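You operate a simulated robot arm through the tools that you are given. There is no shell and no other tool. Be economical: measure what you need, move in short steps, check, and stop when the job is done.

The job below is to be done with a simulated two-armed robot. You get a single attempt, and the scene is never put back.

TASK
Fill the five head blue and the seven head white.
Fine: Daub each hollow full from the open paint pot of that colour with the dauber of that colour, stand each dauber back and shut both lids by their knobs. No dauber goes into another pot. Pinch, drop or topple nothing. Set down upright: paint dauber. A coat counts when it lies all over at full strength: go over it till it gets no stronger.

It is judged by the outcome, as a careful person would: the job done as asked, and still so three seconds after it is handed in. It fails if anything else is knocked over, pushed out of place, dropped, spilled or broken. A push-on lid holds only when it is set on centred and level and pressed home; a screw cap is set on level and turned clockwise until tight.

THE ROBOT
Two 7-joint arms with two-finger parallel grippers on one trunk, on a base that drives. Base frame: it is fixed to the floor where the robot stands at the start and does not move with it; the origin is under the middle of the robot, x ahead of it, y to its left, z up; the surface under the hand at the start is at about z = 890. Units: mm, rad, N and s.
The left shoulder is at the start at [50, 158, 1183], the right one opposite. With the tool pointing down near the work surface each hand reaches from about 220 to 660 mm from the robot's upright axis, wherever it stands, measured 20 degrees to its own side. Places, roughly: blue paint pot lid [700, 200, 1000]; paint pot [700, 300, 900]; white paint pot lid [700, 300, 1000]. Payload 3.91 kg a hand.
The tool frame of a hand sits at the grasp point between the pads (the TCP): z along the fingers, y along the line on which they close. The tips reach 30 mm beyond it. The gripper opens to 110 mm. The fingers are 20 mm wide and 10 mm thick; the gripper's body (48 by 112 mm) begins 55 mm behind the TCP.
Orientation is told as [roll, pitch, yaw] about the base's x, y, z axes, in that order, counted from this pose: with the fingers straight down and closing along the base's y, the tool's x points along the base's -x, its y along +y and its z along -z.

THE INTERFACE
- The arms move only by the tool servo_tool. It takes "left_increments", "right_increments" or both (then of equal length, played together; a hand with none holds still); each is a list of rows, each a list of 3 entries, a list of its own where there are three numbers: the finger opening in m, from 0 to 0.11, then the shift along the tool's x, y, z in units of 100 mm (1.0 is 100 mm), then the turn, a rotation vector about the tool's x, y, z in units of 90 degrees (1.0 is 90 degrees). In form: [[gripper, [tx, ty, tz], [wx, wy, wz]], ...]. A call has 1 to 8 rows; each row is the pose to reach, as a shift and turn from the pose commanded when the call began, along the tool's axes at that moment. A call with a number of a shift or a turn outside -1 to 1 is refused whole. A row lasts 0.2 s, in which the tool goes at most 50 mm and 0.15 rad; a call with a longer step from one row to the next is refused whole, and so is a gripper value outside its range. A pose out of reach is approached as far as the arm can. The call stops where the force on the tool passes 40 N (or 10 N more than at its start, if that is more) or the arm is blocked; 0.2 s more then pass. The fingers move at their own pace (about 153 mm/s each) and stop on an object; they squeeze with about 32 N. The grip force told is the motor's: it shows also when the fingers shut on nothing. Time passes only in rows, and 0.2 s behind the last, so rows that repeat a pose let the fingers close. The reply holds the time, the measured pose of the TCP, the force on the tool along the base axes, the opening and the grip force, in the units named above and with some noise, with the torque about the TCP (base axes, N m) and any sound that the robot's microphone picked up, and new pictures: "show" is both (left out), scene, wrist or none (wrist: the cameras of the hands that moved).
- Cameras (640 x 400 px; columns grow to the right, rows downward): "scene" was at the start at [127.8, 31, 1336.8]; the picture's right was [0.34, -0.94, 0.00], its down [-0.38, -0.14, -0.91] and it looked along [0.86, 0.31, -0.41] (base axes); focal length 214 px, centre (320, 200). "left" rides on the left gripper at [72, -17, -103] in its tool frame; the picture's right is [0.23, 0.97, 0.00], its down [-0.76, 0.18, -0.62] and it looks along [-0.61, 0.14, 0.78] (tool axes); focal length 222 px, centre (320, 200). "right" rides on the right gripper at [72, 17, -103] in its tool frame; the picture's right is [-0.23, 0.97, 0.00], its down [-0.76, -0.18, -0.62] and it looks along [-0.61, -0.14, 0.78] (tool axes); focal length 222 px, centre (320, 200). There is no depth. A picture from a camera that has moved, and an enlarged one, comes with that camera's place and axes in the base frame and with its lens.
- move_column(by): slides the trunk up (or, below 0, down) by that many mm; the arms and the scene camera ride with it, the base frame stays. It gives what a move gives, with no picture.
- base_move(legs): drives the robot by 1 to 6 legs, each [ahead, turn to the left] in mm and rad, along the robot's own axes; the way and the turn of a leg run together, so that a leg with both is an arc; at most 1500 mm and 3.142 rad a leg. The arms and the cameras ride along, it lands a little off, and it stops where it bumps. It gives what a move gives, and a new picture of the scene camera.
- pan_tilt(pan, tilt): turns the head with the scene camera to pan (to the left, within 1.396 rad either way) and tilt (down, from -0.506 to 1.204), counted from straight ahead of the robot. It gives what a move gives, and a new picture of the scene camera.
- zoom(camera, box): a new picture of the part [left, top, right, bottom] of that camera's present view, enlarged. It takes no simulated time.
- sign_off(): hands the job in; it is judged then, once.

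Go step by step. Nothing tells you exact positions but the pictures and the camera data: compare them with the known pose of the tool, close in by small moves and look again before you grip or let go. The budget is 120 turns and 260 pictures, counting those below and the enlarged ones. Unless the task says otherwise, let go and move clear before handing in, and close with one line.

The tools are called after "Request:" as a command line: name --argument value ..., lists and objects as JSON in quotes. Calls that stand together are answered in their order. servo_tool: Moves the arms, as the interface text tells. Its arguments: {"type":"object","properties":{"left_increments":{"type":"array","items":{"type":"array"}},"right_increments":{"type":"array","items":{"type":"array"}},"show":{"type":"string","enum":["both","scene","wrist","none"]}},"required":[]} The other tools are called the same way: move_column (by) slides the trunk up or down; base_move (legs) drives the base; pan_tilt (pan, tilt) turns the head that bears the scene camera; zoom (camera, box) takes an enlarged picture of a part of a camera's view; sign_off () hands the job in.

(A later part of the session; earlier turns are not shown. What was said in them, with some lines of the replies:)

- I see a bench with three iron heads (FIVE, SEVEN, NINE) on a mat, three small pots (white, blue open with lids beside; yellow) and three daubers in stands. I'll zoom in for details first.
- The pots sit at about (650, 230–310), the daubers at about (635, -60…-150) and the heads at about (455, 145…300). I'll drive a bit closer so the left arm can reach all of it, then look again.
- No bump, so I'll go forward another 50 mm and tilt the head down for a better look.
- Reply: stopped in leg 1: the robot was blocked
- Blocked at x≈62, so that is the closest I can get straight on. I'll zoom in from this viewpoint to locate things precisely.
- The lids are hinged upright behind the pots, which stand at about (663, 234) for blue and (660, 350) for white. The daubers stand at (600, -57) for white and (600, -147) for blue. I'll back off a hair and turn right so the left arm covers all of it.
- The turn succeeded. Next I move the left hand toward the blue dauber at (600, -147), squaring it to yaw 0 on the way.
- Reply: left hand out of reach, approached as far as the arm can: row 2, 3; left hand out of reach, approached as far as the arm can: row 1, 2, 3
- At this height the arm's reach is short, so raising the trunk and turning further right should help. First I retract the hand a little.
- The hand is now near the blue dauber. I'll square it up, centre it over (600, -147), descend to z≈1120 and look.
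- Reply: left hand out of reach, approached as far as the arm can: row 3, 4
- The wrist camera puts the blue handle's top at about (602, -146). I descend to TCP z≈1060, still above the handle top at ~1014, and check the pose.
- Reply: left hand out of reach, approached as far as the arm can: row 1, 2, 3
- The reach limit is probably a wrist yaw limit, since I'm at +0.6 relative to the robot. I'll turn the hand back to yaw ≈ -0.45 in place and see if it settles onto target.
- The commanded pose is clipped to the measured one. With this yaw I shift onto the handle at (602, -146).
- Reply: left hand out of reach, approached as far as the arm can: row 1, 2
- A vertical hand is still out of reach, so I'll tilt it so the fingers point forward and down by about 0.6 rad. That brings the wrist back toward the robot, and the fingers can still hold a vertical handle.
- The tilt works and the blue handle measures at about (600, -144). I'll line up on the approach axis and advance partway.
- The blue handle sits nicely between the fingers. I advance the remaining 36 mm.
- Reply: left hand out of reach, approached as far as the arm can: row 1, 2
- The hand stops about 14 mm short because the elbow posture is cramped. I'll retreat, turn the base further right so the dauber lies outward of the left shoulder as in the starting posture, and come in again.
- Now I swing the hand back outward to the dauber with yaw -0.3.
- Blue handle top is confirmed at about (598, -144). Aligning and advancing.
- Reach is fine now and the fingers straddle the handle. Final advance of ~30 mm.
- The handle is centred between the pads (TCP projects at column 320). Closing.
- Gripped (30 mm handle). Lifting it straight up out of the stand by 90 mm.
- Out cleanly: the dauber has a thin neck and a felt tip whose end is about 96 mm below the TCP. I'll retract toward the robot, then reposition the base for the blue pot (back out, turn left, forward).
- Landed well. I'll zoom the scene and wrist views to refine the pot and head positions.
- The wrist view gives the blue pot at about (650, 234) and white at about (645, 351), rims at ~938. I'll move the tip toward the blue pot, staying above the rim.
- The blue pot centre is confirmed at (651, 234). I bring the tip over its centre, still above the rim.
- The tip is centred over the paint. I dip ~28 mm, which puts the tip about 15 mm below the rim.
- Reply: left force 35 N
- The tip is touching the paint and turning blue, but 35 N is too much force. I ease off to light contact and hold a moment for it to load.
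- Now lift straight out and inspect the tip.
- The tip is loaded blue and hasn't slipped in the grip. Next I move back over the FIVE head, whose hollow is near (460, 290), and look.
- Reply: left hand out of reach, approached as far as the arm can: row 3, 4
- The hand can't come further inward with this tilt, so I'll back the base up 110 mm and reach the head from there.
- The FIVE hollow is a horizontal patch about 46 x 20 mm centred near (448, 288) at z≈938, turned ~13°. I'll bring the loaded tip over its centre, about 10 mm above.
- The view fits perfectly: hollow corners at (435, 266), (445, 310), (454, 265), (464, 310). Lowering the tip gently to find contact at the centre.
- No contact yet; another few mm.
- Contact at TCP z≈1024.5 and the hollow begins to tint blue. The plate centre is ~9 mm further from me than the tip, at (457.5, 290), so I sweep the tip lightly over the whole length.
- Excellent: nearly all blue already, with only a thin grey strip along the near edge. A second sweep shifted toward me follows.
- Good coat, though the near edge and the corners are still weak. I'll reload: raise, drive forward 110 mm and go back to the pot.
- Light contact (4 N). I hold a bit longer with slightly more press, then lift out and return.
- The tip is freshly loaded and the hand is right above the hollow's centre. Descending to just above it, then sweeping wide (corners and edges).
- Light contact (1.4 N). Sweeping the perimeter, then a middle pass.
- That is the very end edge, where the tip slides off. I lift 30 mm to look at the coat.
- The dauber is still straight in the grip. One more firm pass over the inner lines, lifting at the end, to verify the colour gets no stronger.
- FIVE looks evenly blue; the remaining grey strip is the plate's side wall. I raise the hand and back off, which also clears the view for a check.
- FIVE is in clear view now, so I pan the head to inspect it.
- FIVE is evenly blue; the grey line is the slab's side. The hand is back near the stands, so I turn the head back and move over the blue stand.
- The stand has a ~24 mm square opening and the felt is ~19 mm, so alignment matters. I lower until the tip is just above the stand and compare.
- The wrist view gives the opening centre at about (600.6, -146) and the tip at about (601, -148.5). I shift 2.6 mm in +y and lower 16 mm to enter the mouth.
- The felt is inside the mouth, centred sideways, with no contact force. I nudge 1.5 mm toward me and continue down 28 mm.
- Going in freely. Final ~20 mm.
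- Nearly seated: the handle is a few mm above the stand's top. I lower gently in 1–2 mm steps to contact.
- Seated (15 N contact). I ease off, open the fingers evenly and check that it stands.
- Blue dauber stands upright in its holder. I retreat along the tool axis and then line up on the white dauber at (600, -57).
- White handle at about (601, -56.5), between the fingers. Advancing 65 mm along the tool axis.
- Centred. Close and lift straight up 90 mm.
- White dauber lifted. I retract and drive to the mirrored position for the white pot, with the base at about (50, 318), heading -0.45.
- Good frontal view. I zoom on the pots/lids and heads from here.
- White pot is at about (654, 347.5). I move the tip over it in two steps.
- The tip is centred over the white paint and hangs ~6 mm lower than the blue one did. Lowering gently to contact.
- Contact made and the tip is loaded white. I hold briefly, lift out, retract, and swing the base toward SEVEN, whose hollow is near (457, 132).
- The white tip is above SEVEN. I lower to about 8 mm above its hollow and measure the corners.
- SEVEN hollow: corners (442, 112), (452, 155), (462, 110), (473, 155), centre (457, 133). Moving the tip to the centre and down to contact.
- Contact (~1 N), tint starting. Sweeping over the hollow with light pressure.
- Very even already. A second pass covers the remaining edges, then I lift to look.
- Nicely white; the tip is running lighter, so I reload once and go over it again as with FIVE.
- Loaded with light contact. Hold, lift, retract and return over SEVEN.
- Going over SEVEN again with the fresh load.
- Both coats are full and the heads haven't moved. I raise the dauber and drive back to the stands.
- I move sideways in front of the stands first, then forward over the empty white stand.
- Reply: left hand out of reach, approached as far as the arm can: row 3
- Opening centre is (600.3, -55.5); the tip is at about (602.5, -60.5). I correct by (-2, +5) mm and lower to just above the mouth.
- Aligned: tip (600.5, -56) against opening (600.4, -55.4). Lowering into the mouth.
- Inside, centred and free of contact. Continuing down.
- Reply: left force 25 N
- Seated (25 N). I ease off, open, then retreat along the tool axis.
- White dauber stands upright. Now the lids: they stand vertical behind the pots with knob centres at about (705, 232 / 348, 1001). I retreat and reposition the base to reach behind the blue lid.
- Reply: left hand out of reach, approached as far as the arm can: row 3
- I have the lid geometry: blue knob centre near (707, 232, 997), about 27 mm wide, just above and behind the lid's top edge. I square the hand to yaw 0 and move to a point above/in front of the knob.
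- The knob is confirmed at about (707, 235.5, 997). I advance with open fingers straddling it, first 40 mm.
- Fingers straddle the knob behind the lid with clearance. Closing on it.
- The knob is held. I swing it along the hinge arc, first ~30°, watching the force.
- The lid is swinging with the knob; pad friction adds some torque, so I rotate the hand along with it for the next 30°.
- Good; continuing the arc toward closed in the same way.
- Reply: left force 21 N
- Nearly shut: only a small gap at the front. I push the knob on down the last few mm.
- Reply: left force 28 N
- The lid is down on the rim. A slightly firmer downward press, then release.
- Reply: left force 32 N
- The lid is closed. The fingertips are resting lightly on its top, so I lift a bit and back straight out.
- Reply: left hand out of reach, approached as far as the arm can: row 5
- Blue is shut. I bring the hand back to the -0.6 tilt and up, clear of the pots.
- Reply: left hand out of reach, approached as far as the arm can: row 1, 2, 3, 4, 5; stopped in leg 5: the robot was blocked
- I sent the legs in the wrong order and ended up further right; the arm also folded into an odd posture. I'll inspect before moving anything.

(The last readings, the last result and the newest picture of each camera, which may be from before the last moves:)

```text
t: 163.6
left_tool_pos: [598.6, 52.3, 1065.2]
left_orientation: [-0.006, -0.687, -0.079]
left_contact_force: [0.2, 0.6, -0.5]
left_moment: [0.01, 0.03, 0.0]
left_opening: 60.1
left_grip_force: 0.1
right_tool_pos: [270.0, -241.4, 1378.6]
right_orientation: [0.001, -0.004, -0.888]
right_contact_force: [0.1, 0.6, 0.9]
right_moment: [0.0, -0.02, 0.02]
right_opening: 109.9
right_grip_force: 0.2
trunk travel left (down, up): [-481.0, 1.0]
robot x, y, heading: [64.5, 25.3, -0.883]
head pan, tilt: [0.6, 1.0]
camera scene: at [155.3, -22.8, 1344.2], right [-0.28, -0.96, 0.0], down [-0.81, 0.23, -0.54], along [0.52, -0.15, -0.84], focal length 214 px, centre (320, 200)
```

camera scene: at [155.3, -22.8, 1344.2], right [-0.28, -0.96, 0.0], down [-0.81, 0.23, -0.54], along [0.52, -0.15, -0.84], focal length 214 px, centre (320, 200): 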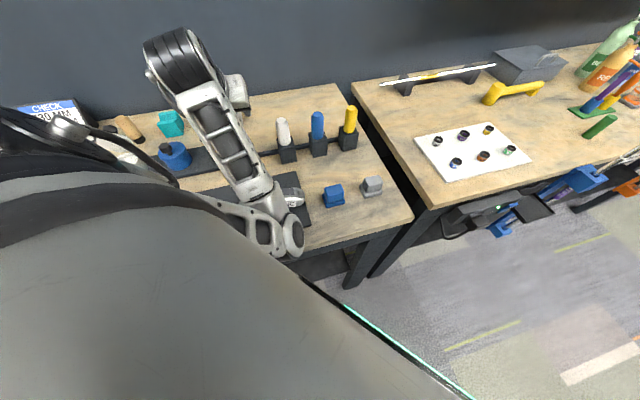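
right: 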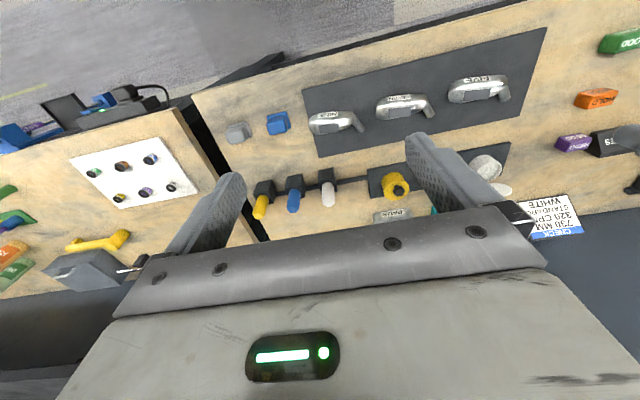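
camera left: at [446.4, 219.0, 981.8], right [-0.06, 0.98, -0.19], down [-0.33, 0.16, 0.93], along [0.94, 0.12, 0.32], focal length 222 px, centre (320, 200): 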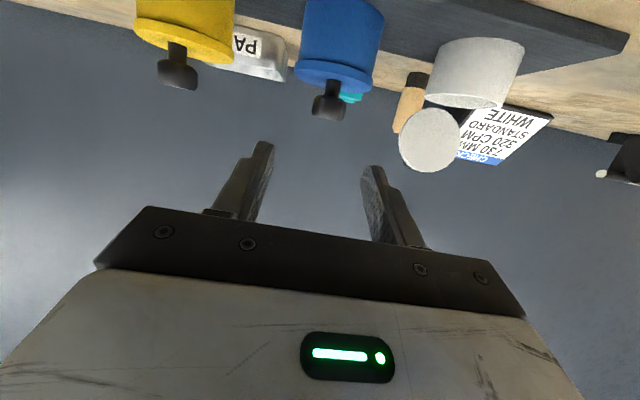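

NINE is where it was and nothing appears touched: the arm is just folded elbow-down, with the elbow at z≈1000 in front of the bench. I back away along the same line and come in to the white pot with the correct legs.

Request:
base_move --legs '[[-500, 0], [0, 0.433], [341, 0], [0, -0.29]]'

Request:
pan_tilt --pan 0.6 --tilt 0.75

```text
t: 170.6
left_tool_pos: [572.9, 368.6, 1064.3]
left_orientation: [-0.005, -0.686, 0.062]
left_contact_force: [0.2, -0.9, -0.3]
left_moment: [-0.02, 0.03, -0.04]
left_opening: 59.8
left_grip_force: 0.2
right_tool_pos: [287.7, 32.0, 1377.9]
right_orientation: [0.002, -0.004, -0.746]
right_contact_force: [0.2, -0.4, 0.0]
right_moment: [0.0, -0.03, -0.04]
right_opening: 110.1
right_grip_force: 0.1
trunk travel left (down, up): [-481.0, 1.0]
robot x, y, heading: [48.5, 268.5, -0.742]
head pan, tilt: [0.6, 1.0]
camera scene: at [143.7, 232.3, 1344.2], right [-0.14, -0.99, 0.0], down [-0.83, 0.12, -0.54], along [0.54, -0.08, -0.84], focal length 214 px, centre (320, 200)
```

scene: 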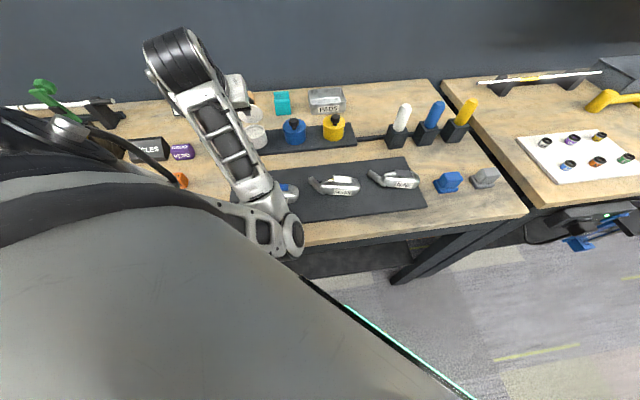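

```text
t: 171.4
left_tool_pos: [573.5, 369.6, 1063.8]
left_orientation: [-0.005, -0.686, 0.062]
left_contact_force: [0.2, -0.4, 0.1]
left_moment: [-0.01, -0.01, -0.01]
left_opening: 60.0
left_grip_force: 0.1
right_tool_pos: [288.7, 30.8, 1378.4]
right_orientation: [-0.003, -0.003, -0.746]
right_contact_force: [0.6, 0.1, -0.9]
right_moment: [0.04, -0.01, 0.04]
right_opening: 109.9
right_grip_force: 0.1
trunk travel left (down, up): [-481.0, 1.0]
robot x, y, heading: [43.4, 270.3, -0.742]
head pan, tilt: [0.6, 0.75]
camera scene: at [157.0, 230.7, 1363.2], right [-0.14, -0.99, 0.0], down [-0.68, 0.1, -0.73], along [0.72, -0.1, -0.68], focal length 214 px, centre (320, 200)
```

scene: 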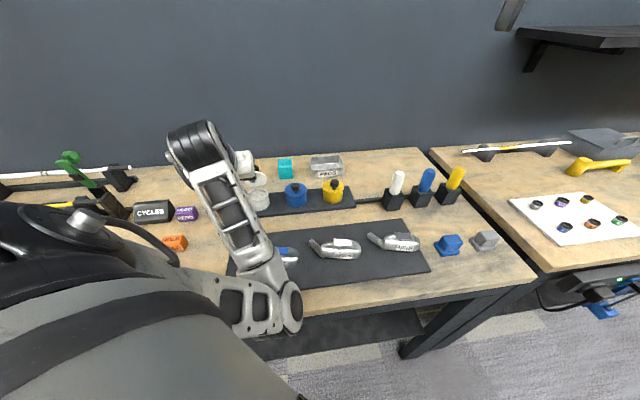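

I'm at the white lid station. Correct the hand orientation and move forward.

Request:
servo_tool --left_increments '[[0.06, [-0.12, -0.075, 0.056], [0.008, 0.018, 0.01]], [0.06, [-0.24, -0.15, 0.112], [0.017, 0.037, 0.02]], [0.06, [-0.362, -0.224, 0.168], [0.025, 0.055, 0.0306]], [0.06, [-0.362, -0.224, 0.168], [0.025, 0.055, 0.0306]]]' --show "both"

```text
t: 172.4
left_tool_pos: [613.5, 350.2, 1074.6]
left_orientation: [-0.008, -0.6, -0.001]
left_contact_force: [0.7, 0.1, -0.4]
left_moment: [-0.02, 0.01, -0.02]
left_opening: 59.9
left_grip_force: 0.0
right_tool_pos: [287.5, 31.8, 1377.2]
right_orientation: [-0.001, -0.003, -0.745]
right_contact_force: [-0.6, -0.5, -0.1]
right_moment: [-0.01, -0.01, -0.03]
right_opening: 110.2
right_grip_force: 0.1
trunk travel left (down, up): [-481.0, 1.0]
robot x, y, heading: [44.4, 273.6, -0.743]
head pan, tilt: [0.6, 0.75]
camera scene: at [156.9, 230.9, 1363.3], right [-0.14, -0.99, 0.0], down [-0.68, 0.1, -0.73], along [0.72, -0.1, -0.68], focal length 214 px, centre (320, 200)
camera left: at [493.8, 333.2, 1119.6], right [-0.18, 0.97, -0.13], down [0.28, 0.18, 0.94], along [0.94, 0.14, -0.3], focal length 222 px, centre (320, 200)
```

scene: 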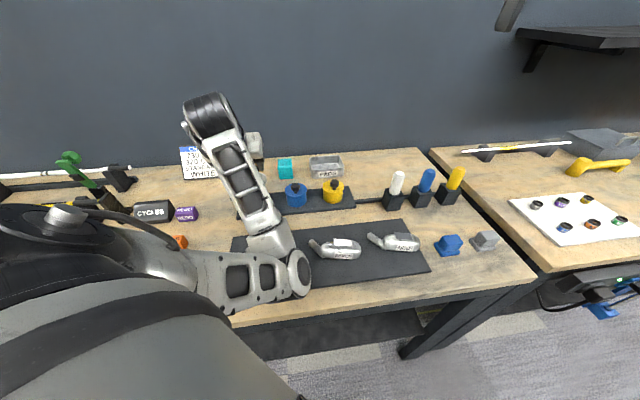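
left: 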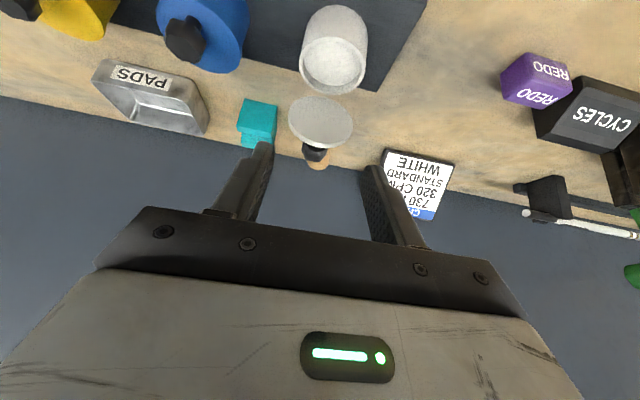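

White knob at about (707, 352.5, 998). Move to the pre-grasp point.

Request:
servo_tool --left_increments '[[0.06, [-0.12, 0.006, 0.17], [0, 0, 0]], [0.06, [-0.24, 0.012, 0.335], [0, 0, 0]], [0.06, [-0.352, 0.018, 0.503], [0, 0, 0]], [0.06, [-0.352, 0.018, 0.503], [0, 0, 0]]]' --show "none"

Request:
zoom --camera "left" --box '[220, 50, 420, 175]'

```text
t: 173.4
left_tool_pos: [669.3, 349.8, 1054.0]
left_orientation: [-0.01, -0.598, 0.001]
left_contact_force: [0.6, -0.2, 0.2]
left_moment: [-0.02, -0.01, 0.01]
left_opening: 60.2
left_grip_force: 0.2
right_tool_pos: [288.1, 31.5, 1377.5]
right_orientation: [-0.001, -0.001, -0.745]
right_contact_force: [-0.4, -0.1, -0.4]
right_moment: [-0.04, 0.0, -0.01]
right_opening: 110.3
right_grip_force: 0.1
trunk travel left (down, up): [-481.0, 1.0]
robot x, y, heading: [45.3, 271.4, -0.742]
head pan, tilt: [0.6, 0.75]
```

```text
3.20 times, centred on (320, 112) of left
camera zoom: at [550.5, 334.3, 1097.4], right [-0.18, 0.97, -0.14], down [0.28, 0.18, 0.94], along [0.94, 0.14, -0.3], focal length 711 px, centre (320, 480)
```

zoom: 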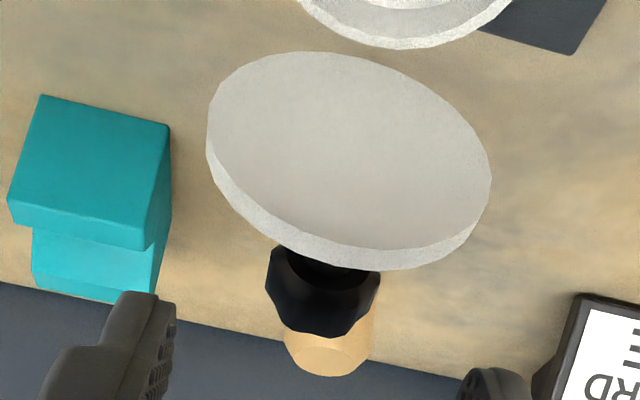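

Request:
servo_tool --left_increments '[[0.06, [-0.006, 0.015, 0.2], [0, 0, 0]], [0.06, [-0.012, 0.015, 0.4], [0, 0, 0]], [0.06, [-0.012, 0.015, 0.52], [0, 0, 0]], [0.06, [-0.012, 0.015, 0.614], [0, 0, 0]], [0.06, [-0.012, 0.015, 0.614], [0, 0, 0]]]' --show "none"

Request:
zoom --camera "left" --box '[220, 100, 420, 225]'

```text
t: 174.6
left_tool_pos: [704.9, 351.5, 1003.9]
left_orientation: [-0.008, -0.599, 0.0]
left_contact_force: [0.5, -0.5, 1.1]
left_moment: [0.02, -0.03, -0.01]
left_opening: 60.1
left_grip_force: 0.0
right_tool_pos: [288.2, 32.0, 1377.4]
right_orientation: [0.0, -0.003, -0.745]
right_contact_force: [-0.1, 0.4, 0.8]
right_moment: [-0.04, 0.0, -0.01]
right_opening: 110.1
right_grip_force: 0.0
trunk travel left (down, up): [-481.0, 1.0]
robot x, y, heading: [47.1, 270.0, -0.74]
head pan, tilt: [0.6, 0.75]
```

```text
3.20 times, centred on (320, 162) of left
camera zoom: at [586.0, 335.6, 1047.1], right [-0.18, 0.97, -0.14], down [0.28, 0.18, 0.94], along [0.94, 0.14, -0.3], focal length 711 px, centre (320, 320)
```

zoom: 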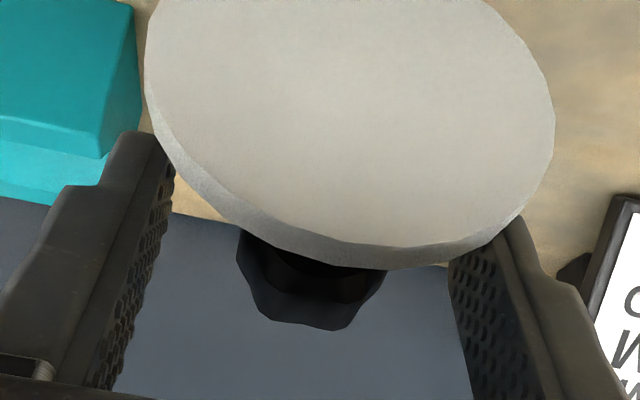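

Knob is between the fingers; a 2 mm shift to centre it, then close.

Request:
servo_tool --left_increments '[[0.06, [0, -0.02, 0], [0, 0, 0]], [0.045, [0, -0.02, 0], [0, 0, 0]], [0.03, [0, -0.02, 0], [0, 0, 0]], [0.02, [0, -0.02, 0], [0, 0, 0]], [0.02, [0, -0.02, 0], [0, 0, 0]]]' --show "none"

Request:
servo_tool --left_increments '[[0.02, [0.045, 0, -0.06], [0, 0, 0]], [0.02, [0.095, 0, -0.117], [0, 0, 0]], [0.02, [0.155, 0, -0.165], [0, 0, 0]], [0.02, [0.218, 0, -0.207], [0, 0, 0]]]' --show "both"

```text
t: 175.8
left_tool_pos: [705.2, 350.0, 1002.9]
left_orientation: [-0.009, -0.598, 0.0]
left_contact_force: [0.2, -0.3, -0.4]
left_moment: [0.04, 0.01, -0.01]
left_opening: 25.0
left_grip_force: 44.8
right_tool_pos: [288.5, 31.6, 1377.4]
right_orientation: [0.0, -0.004, -0.746]
right_contact_force: [0.4, -0.6, -0.7]
right_moment: [-0.02, 0.0, 0.01]
right_opening: 110.2
right_grip_force: 0.1
trunk travel left (down, up): [-481.0, 1.0]
robot x, y, heading: [45.3, 275.3, -0.744]
head pan, tilt: [0.6, 0.75]
```

```text
t: 176.8
left_tool_pos: [678.2, 349.3, 1006.9]
left_orientation: [-0.007, -0.601, -0.002]
left_contact_force: [20.5, -2.0, -7.2]
left_moment: [0.0, -1.23, 0.01]
left_opening: 24.9
left_grip_force: 45.0
right_tool_pos: [292.0, 31.0, 1376.7]
right_orientation: [-0.003, -0.002, -0.747]
right_contact_force: [0.5, -0.7, 0.3]
right_moment: [0.01, 0.01, 0.02]
right_opening: 109.9
right_grip_force: 0.1
trunk travel left (down, up): [-481.0, 1.0]
robot x, y, heading: [46.2, 272.7, -0.738]
head pan, tilt: [0.6, 0.75]
camera scene: at [160.1, 230.6, 1363.0], right [-0.14, -0.99, 0.0], down [-0.68, 0.1, -0.73], along [0.72, -0.1, -0.68], focal length 214 px, centre (320, 200)
camera left: at [559.3, 333.7, 1051.1], right [-0.18, 0.97, -0.13], down [0.28, 0.18, 0.94], along [0.94, 0.14, -0.3], focal length 222 px, centre (320, 200)
```

scene: 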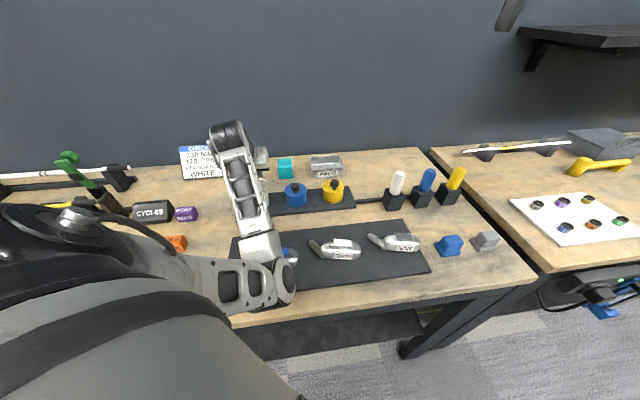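
left: 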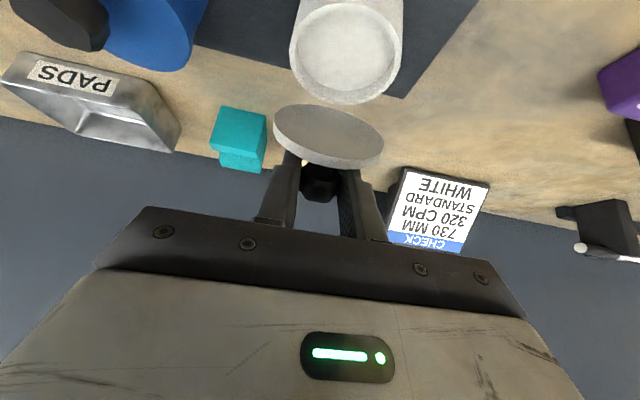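

Same behaviour as blue. This time I keep the hand's tilt fixed and let the knob turn in the pads, moving on to ~60°.

Request:
servo_tool --left_increments '[[0.02, [0.07, 0, -0.028], [0, 0, 0]], [0.02, [0.142, 0, -0.053], [0, 0, 0]], [0.02, [0.217, 0, -0.064], [0, 0, 0]], [0.02, [0.292, 0, -0.069], [0, 0, 0]]]' --show "both"

```text
t: 177.8
left_tool_pos: [656.8, 349.7, 1002.2]
left_orientation: [-0.009, -0.631, 0.0]
left_contact_force: [11.0, -0.7, -6.2]
left_moment: [0.04, -0.45, -0.01]
left_opening: 24.8
left_grip_force: 44.8
right_tool_pos: [290.3, 31.6, 1377.2]
right_orientation: [0.0, -0.001, -0.747]
right_contact_force: [-0.6, 0.0, 0.3]
right_moment: [0.02, -0.01, -0.01]
right_opening: 110.0
right_grip_force: 0.0
trunk travel left (down, up): [-481.0, 1.0]
robot x, y, heading: [43.8, 268.8, -0.743]
head pan, tilt: [0.6, 0.75]
stopped in row 4 (left hand): the force on the tool passed its limit at 42 N (the readings are from after the stop); the commanded pose is now the measured one
camera scene: at [159.5, 230.9, 1362.8], right [-0.14, -0.99, 0.0], down [-0.68, 0.1, -0.73], along [0.72, -0.1, -0.68], focal length 214 px, centre (320, 200)
camera left: at [535.5, 333.8, 1043.0], right [-0.18, 0.97, -0.14], down [0.25, 0.18, 0.95], along [0.95, 0.14, -0.28], focal length 222 px, centre (320, 200)
```

scene: 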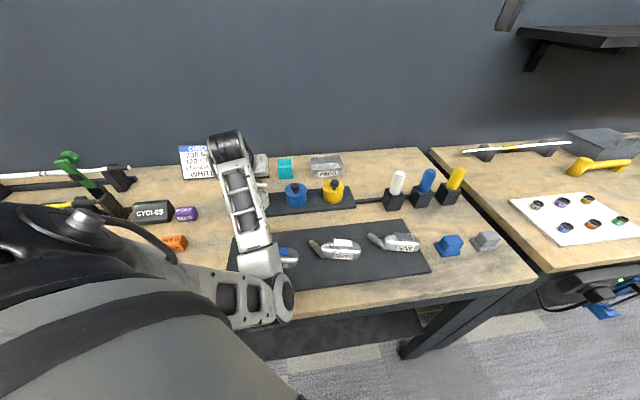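
left: 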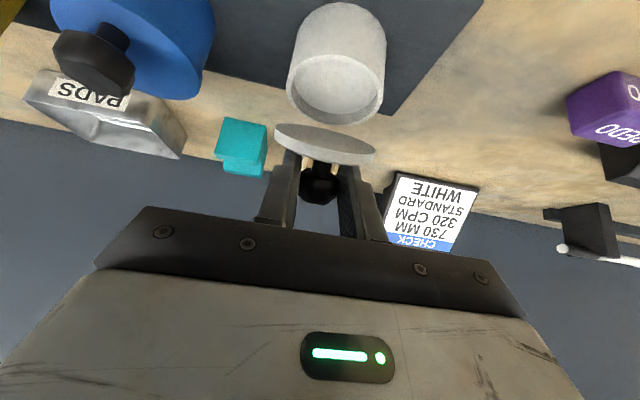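

The fingertips were starting to touch the tilting lid, so the hand does need to turn with it. I rotate the hand as for blue while continuing.

Request:
servo_tool --left_increments '[[0.02, [0.006, 0, -0.001], [0, -0.05, 0]], [0.02, [0.012, 0, -0.002], [0, -0.0955, 0]], [0.02, [0.065, 0, -0.006], [0, -0.115, 0]], [0.02, [0.118, 0, -0.011], [0, -0.14, 0]], [0.02, [0.168, 0, -0.008], [0, -0.165, 0]], [0.02, [0.217, 0, -0.004], [0, -0.191, 0]]]' --show "both"

```text
t: 179.4
left_tool_pos: [656.2, 353.3, 1030.5]
left_orientation: [-0.034, -1.027, 0.041]
left_contact_force: [-0.1, -0.7, -0.7]
left_moment: [-0.02, 0.01, 0.0]
left_opening: 19.9
left_grip_force: 0.1
right_tool_pos: [288.4, 31.1, 1378.3]
right_orientation: [0.002, -0.001, -0.745]
right_contact_force: [-0.4, 0.3, 0.8]
right_moment: [0.02, 0.03, -0.02]
right_opening: 110.1
right_grip_force: 0.1
trunk travel left (down, up): [-481.0, 1.0]
robot x, y, heading: [43.8, 272.9, -0.739]
head pan, tilt: [0.6, 0.75]
stopped in row 6 (left hand): the arm was blocked; the commanded pose is now the measured one
camera scene: at [157.6, 230.6, 1363.4], right [-0.14, -0.99, 0.0], down [-0.68, 0.1, -0.73], along [0.72, -0.1, -0.68], focal length 214 px, centre (320, 200)
camera left: at [530.2, 335.1, 1022.2], right [-0.13, 0.97, -0.21], down [-0.14, 0.19, 0.97], along [0.98, 0.15, 0.11], focal length 222 px, centre (320, 200)
```

scene: 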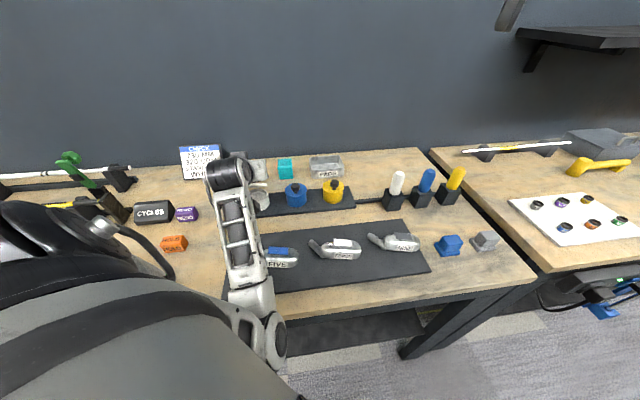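
left: 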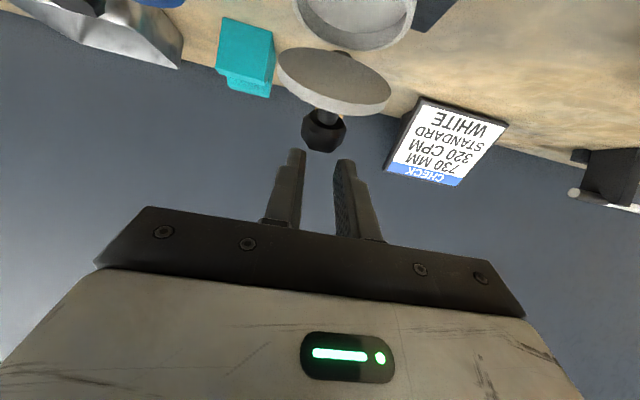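

The arm got blocked in the elbow-down posture and the hand slid off the knob, but the hinge has friction and the lid stays half-way. I raise the hand and make it more vertical, to push the knob on over from behind with closed fingers.

Request:
servo_tool --left_increments '[[0.02, [-0.12, 0, -0.04], [0, 0, 0]], [0.02, [-0.26, 0, -0.04], [0, 0.08, 0]], [0.02, [-0.4, 0, -0.03], [0, 0.16, 0]], [0.02, [-0.48, 0, -0.02], [0, 0.24, 0]], [0.02, [-0.514, 0, -0.019], [0, 0.32, 0]], [0.02, [-0.514, 0, -0.019], [0, 0.4, 0]], [0.02, [-0.514, 0, -0.019], [0, 0.4, 0]]]' --show "both"

```text
t: 181.0
left_tool_pos: [680.3, 354.2, 1072.8]
left_orientation: [-0.02, -0.394, 0.018]
left_contact_force: [-0.1, -0.3, -0.4]
left_moment: [-0.01, -0.02, -0.01]
left_opening: 20.1
left_grip_force: 0.1
right_tool_pos: [288.7, 32.6, 1377.9]
right_orientation: [0.0, -0.004, -0.746]
right_contact_force: [-0.4, -0.2, -0.4]
right_moment: [-0.04, -0.01, -0.02]
right_opening: 109.9
right_grip_force: 0.0
trunk travel left (down, up): [-481.0, 1.0]
robot x, y, heading: [44.3, 270.1, -0.742]
head pan, tilt: [0.6, 0.75]
camera scene: at [157.4, 231.2, 1363.3], right [-0.14, -0.99, 0.0], down [-0.68, 0.1, -0.73], along [0.72, -0.1, -0.68], focal length 214 px, centre (320, 200)
camera left: at [574.0, 338.1, 1141.8], right [-0.22, 0.97, -0.11], down [0.46, 0.2, 0.86], along [0.86, 0.14, -0.49], focal length 222 px, centre (320, 200)
```

scene: 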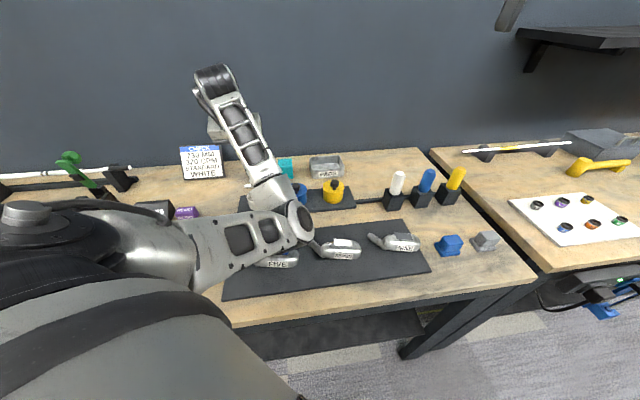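
left: 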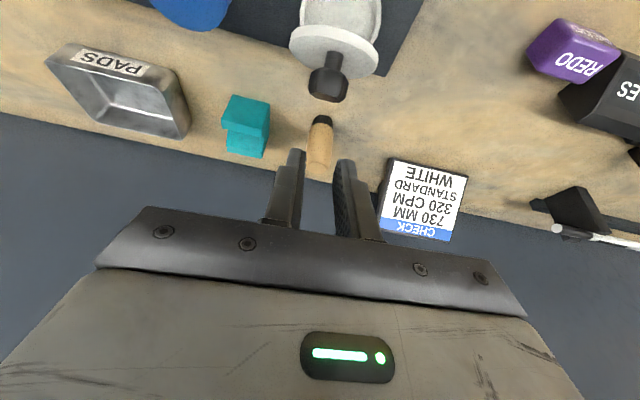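

White knob now at about (668, 349.5, 997). I close the fingers fully and bring the tips just behind/above it.

Request:
servo_tool --left_increments '[[0.0, [-0.05, -0.02, 0.02], [0, 0, 0]], [0.0, [-0.05, -0.037, 0.05], [0, 0, 0]], [0.0, [-0.02, -0.037, 0.17], [0, 0, 0]], [0.0, [0.015, -0.037, 0.297], [0, 0, 0]], [0.0, [0.015, -0.037, 0.297], [0, 0, 0]]]' --show "wrist"

```text
t: 182.2
left_tool_pos: [691.5, 350.1, 1045.7]
left_orientation: [-0.02, -0.396, 0.018]
left_contact_force: [-0.1, -0.6, 0.2]
left_moment: [0.07, -0.02, -0.03]
left_opening: 0.2
left_grip_force: 32.3
right_tool_pos: [288.6, 31.2, 1377.9]
right_orientation: [0.0, -0.004, -0.744]
right_contact_force: [-0.4, -0.2, 0.2]
right_moment: [-0.01, 0.03, -0.02]
right_opening: 109.9
right_grip_force: 0.1
trunk travel left (down, up): [-481.0, 1.0]
robot x, y, heading: [44.6, 268.6, -0.743]
head pan, tilt: [0.6, 0.75]
camera left: at [584.1, 333.3, 1113.5], right [-0.22, 0.97, -0.11], down [0.46, 0.2, 0.86], along [0.86, 0.14, -0.49], focal length 222 px, centre (320, 200)
```

left: 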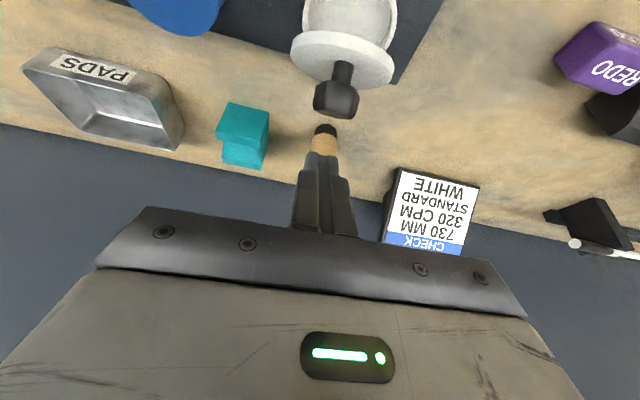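

Push: first 25 mm toward me and slightly down.

Request:
servo_tool --left_increments '[[0.0, [0.066, 0, -0.003], [0, 0, 0]], [0.0, [0.133, 0, -0.006], [0, 0, 0]], [0.0, [0.2, 0, -0.01], [0, 0, 0]], [0.0, [0.265, 0, -0.013], [0, 0, 0]]]' --show "wrist"

```text
t: 183.2
left_tool_pos: [666.9, 350.2, 1037.5]
left_orientation: [-0.021, -0.394, 0.017]
left_contact_force: [0.2, 0.2, -0.3]
left_moment: [-0.02, -0.02, -0.01]
left_opening: 0.0
left_grip_force: 32.0
right_tool_pos: [287.8, 31.9, 1378.6]
right_orientation: [0.001, -0.003, -0.744]
right_contact_force: [1.2, 0.4, 0.5]
right_moment: [0.01, 0.0, -0.01]
right_opening: 110.0
right_grip_force: 0.1
trunk travel left (down, up): [-481.0, 1.0]
robot x, y, heading: [44.8, 269.4, -0.743]
head pan, tilt: [0.6, 0.75]
camera left: at [558.5, 333.0, 1104.7], right [-0.22, 0.97, -0.11], down [0.46, 0.2, 0.86], along [0.86, 0.14, -0.49], focal length 222 px, centre (320, 200)
```

left: 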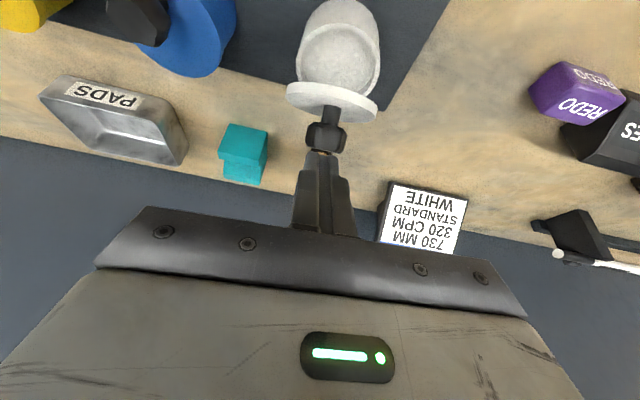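

Request:
servo_tool --left_increments '[[0.0, [0.052, 0, 0.027], [0, 0, 0]], [0.0, [0.104, 0, 0.055], [0, 0, 0]], [0.0, [0.156, 0, 0.082], [0, 0, 0]], [0.0, [0.208, 0, 0.109], [0, 0, 0]]]' --show "wrist"

```text
t: 184.2
left_tool_pos: [650.8, 348.3, 1018.0]
left_orientation: [-0.021, -0.395, 0.02]
left_contact_force: [-0.5, 0.0, -0.4]
left_moment: [-0.02, 0.02, 0.0]
left_opening: 0.0
left_grip_force: 31.9
right_tool_pos: [287.8, 30.7, 1377.7]
right_orientation: [0.001, -0.005, -0.745]
right_contact_force: [0.0, 0.3, -0.6]
right_moment: [-0.02, 0.0, 0.01]
right_opening: 109.9
right_grip_force: 0.0
trunk travel left (down, up): [-481.0, 1.0]
robot x, y, heading: [44.5, 268.8, -0.74]
head pan, tilt: [0.6, 0.75]
camera left: at [543.9, 332.4, 1086.7], right [-0.22, 0.97, -0.11], down [0.46, 0.2, 0.86], along [0.86, 0.14, -0.49], focal length 222 px, centre (320, 200)
```

left: 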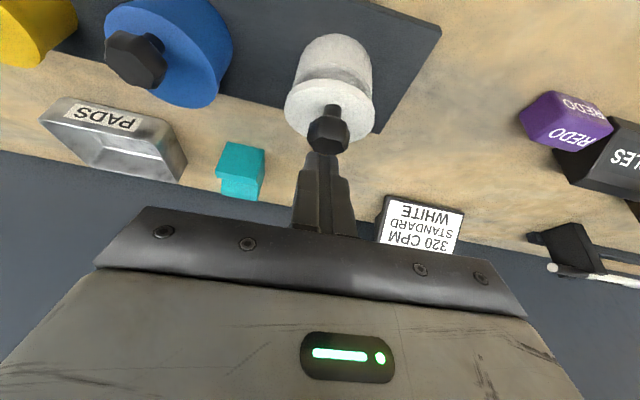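

The lid follows nicely and is almost closed. I push a little further.

Request:
servo_tool --left_increments '[[0.0, [0.05, 0, 0.0], [0, 0, 0]], [0.0, [0.1, 0, 0.01], [0, 0, 0]], [0.0, [0.13, 0, 0.015], [0, 0, 0]]]' --show "none"

Request:
zoom --camera "left" --box '[240, 20, 420, 200]'

```text
t: 185.0
left_tool_pos: [638.5, 348.6, 1012.6]
left_orientation: [-0.022, -0.394, 0.018]
left_contact_force: [-0.1, 0.6, 0.1]
left_moment: [0.01, -0.01, -0.02]
left_opening: 0.0
left_grip_force: 31.8
right_tool_pos: [289.0, 31.7, 1377.0]
right_orientation: [0.001, -0.003, -0.745]
right_contact_force: [-0.4, 1.1, 0.4]
right_moment: [0.02, -0.01, 0.02]
right_opening: 109.9
right_grip_force: 0.0
trunk travel left (down, up): [-481.0, 1.0]
robot x, y, heading: [45.0, 271.4, -0.742]
head pan, tilt: [0.6, 0.75]
```

```text
2.22 times, centred on (330, 110) of left
camera zoom: at [532.6, 332.4, 1080.6], right [-0.22, 0.97, -0.11], down [0.46, 0.2, 0.86], along [0.86, 0.14, -0.49], focal length 494 px, centre (298, 400)
```

zoom: 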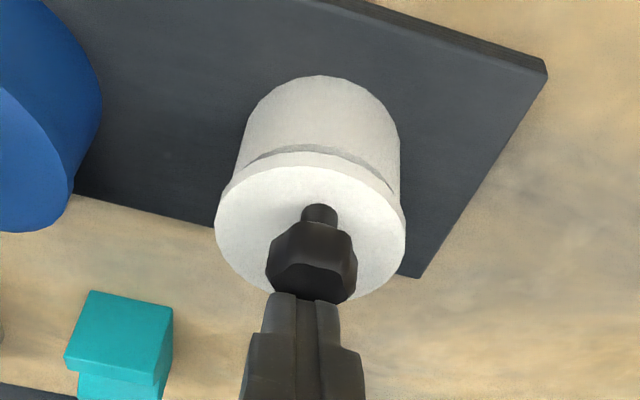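

Lid is down. I hop up onto the knob's top and press it home.

Request:
servo_tool --left_increments '[[0.0, [-0.077, 0.01, -0.185], [0, 0, 0]], [0.0, [0.025, 0.01, -0.227], [0, 0, 0]], [0.0, [0.025, 0.01, -0.227], [0, 0, 0]], [0.0, [0.06, 0.01, -0.14], [0, 0, 0]], [0.0, [0.09, 0.01, -0.07], [0, 0, 0]], [0.0, [0.117, 0.01, -0.005], [0, 0, 0]]]' --show "none"

Request:
zoom --camera "left" --box '[240, 20, 420, 200]'

```text
t: 186.4
left_tool_pos: [629.7, 349.1, 1009.8]
left_orientation: [-0.022, -0.394, 0.017]
left_contact_force: [-1.3, 0.2, 0.0]
left_moment: [0.01, 0.02, -0.01]
left_opening: 0.2
left_grip_force: 32.0
right_tool_pos: [287.8, 30.7, 1378.5]
right_orientation: [0.001, -0.004, -0.744]
right_contact_force: [-0.4, 0.8, 0.0]
right_moment: [0.0, -0.01, -0.02]
right_opening: 109.8
right_grip_force: 0.0
trunk travel left (down, up): [-481.0, 1.0]
robot x, y, heading: [44.7, 268.9, -0.739]
head pan, tilt: [0.6, 0.75]
```

```text
2.22 times, centred on (330, 110) of left
camera zoom: at [521.8, 333.2, 1076.5], right [-0.22, 0.97, -0.11], down [0.46, 0.2, 0.86], along [0.86, 0.14, -0.49], focal length 494 px, centre (298, 400)
```

zoom: 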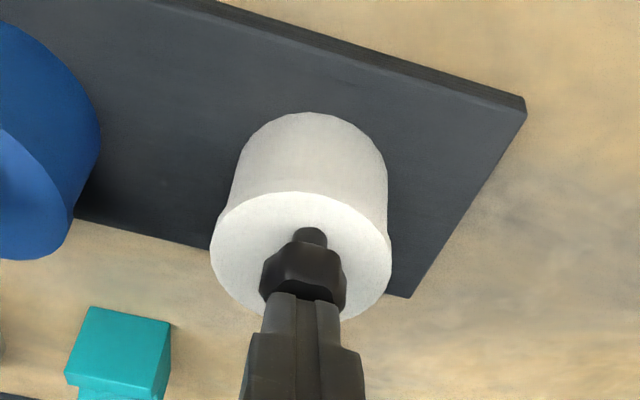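

Gap is gone. Press down gently to feel it seat.

Request:
servo_tool --left_increments '[[0.0, [0.008, 0, 0.018], [0, 0, 0]], [0.0, [0.015, 0, 0.037], [0, 0, 0]], [0.0, [0.023, 0, 0.055], [0, 0, 0]], [0.0, [0.031, 0, 0.074], [0, 0, 0]]]' --show "none"

Request:
zoom --camera "left" --box '[240, 20, 420, 200]'

```text
t: 187.4
left_tool_pos: [627.4, 348.0, 1008.0]
left_orientation: [-0.022, -0.409, 0.019]
left_contact_force: [0.2, 1.7, 37.1]
left_moment: [0.04, -0.07, -0.3]
left_opening: 0.0
left_grip_force: 31.6
right_tool_pos: [284.1, 31.9, 1378.8]
right_orientation: [0.004, -0.005, -0.745]
right_contact_force: [0.6, -0.2, 0.1]
right_moment: [0.0, -0.01, 0.0]
right_opening: 110.0
right_grip_force: 0.2
trunk travel left (down, up): [-481.0, 1.0]
robot x, y, heading: [43.8, 269.4, -0.74]
head pan, tilt: [0.6, 0.75]
```

```text
2.22 times, centred on (330, 110) of left
camera zoom: at [519.4, 333.0, 1072.6], right [-0.22, 0.97, -0.11], down [0.45, 0.2, 0.87], along [0.87, 0.14, -0.48], focal length 494 px, centre (298, 400)
5 turns are left
```

zoom: 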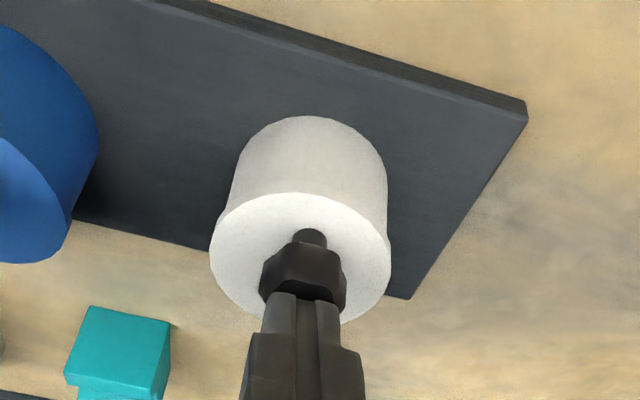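

White is pressed home with 37 N. I lift clear and take one verifying look.

Request:
servo_tool --left_increments '[[0.0, [-0.08, 0, -0.185], [0, 0, 0]], [0.0, [-0.19, 0, -0.46], [0, 0, 0]], [0.0, [-0.27, 0, -0.74], [0, 0, 0]], [0.0, [-0.27, 0, -0.74], [0, 0, 0]]]' --show "both"

```text
t: 188.4
left_tool_pos: [625.6, 351.3, 1079.2]
left_orientation: [-0.021, -0.392, 0.019]
left_contact_force: [-0.2, -0.3, -0.2]
left_moment: [0.01, 0.0, 0.05]
left_opening: 0.0
left_grip_force: 32.3
right_tool_pos: [289.1, 32.1, 1377.2]
right_orientation: [0.0, -0.003, -0.748]
right_contact_force: [0.2, 0.4, -0.8]
right_moment: [0.01, 0.0, -0.01]
right_opening: 110.1
right_grip_force: 0.0
trunk travel left (down, up): [-481.0, 1.0]
robot x, y, heading: [47.9, 267.2, -0.741]
head pan, tilt: [0.6, 0.75]
camera scene: at [157.5, 231.0, 1363.3], right [-0.14, -0.99, 0.0], down [-0.68, 0.1, -0.73], along [0.72, -0.1, -0.68], focal length 214 px, centre (320, 200)
camera left: at [517.9, 334.9, 1147.1], right [-0.22, 0.97, -0.11], down [0.46, 0.2, 0.86], along [0.86, 0.14, -0.49], focal length 222 px, centre (320, 200)
4 turns are left
```

scene: 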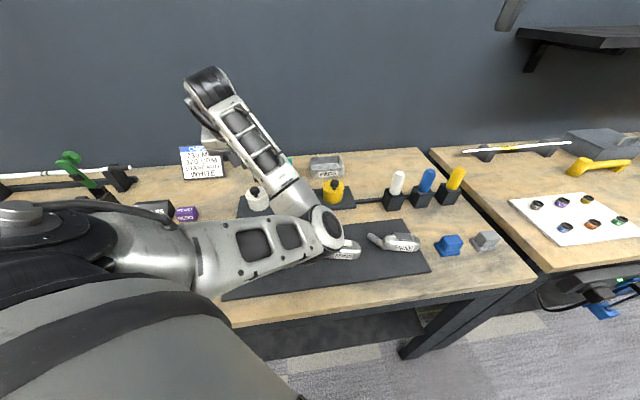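
left: 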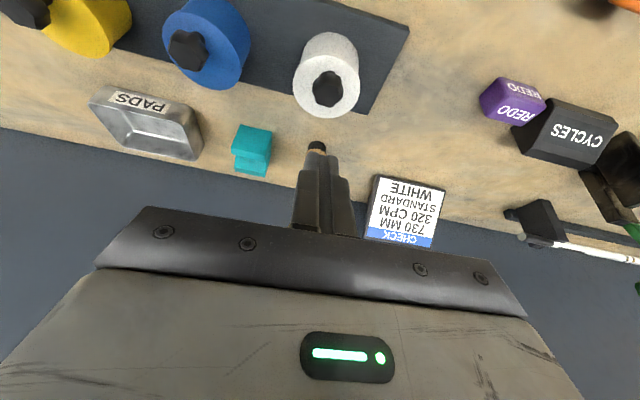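

Both lids are shut, the daubers are standing and the hand is clear. One last close look at the lids.

Request:
zoom --camera "left" --box '[120, 0, 380, 130]'

```text
2.46 times, centred on (250, 65) of left
camera zoom: at [517.9, 334.9, 1147.1], right [-0.22, 0.97, -0.11], down [0.46, 0.2, 0.86], along [0.86, 0.14, -0.49], focal length 547 px, centre (492, 532)
3 turns are left
```

zoom: 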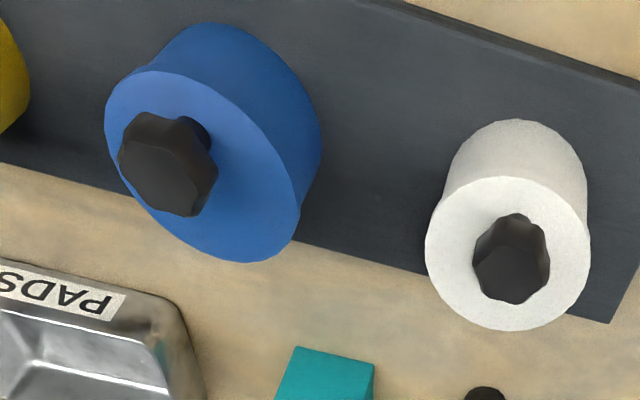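

Both lids sit closed and level on their pots. Handing in.

Request:
sign_off

```text
The job is handed in.
```

FIVE is filled blue and SEVEN white; both daubers are standing back in their own stands, and both lids are shut and pressed home.
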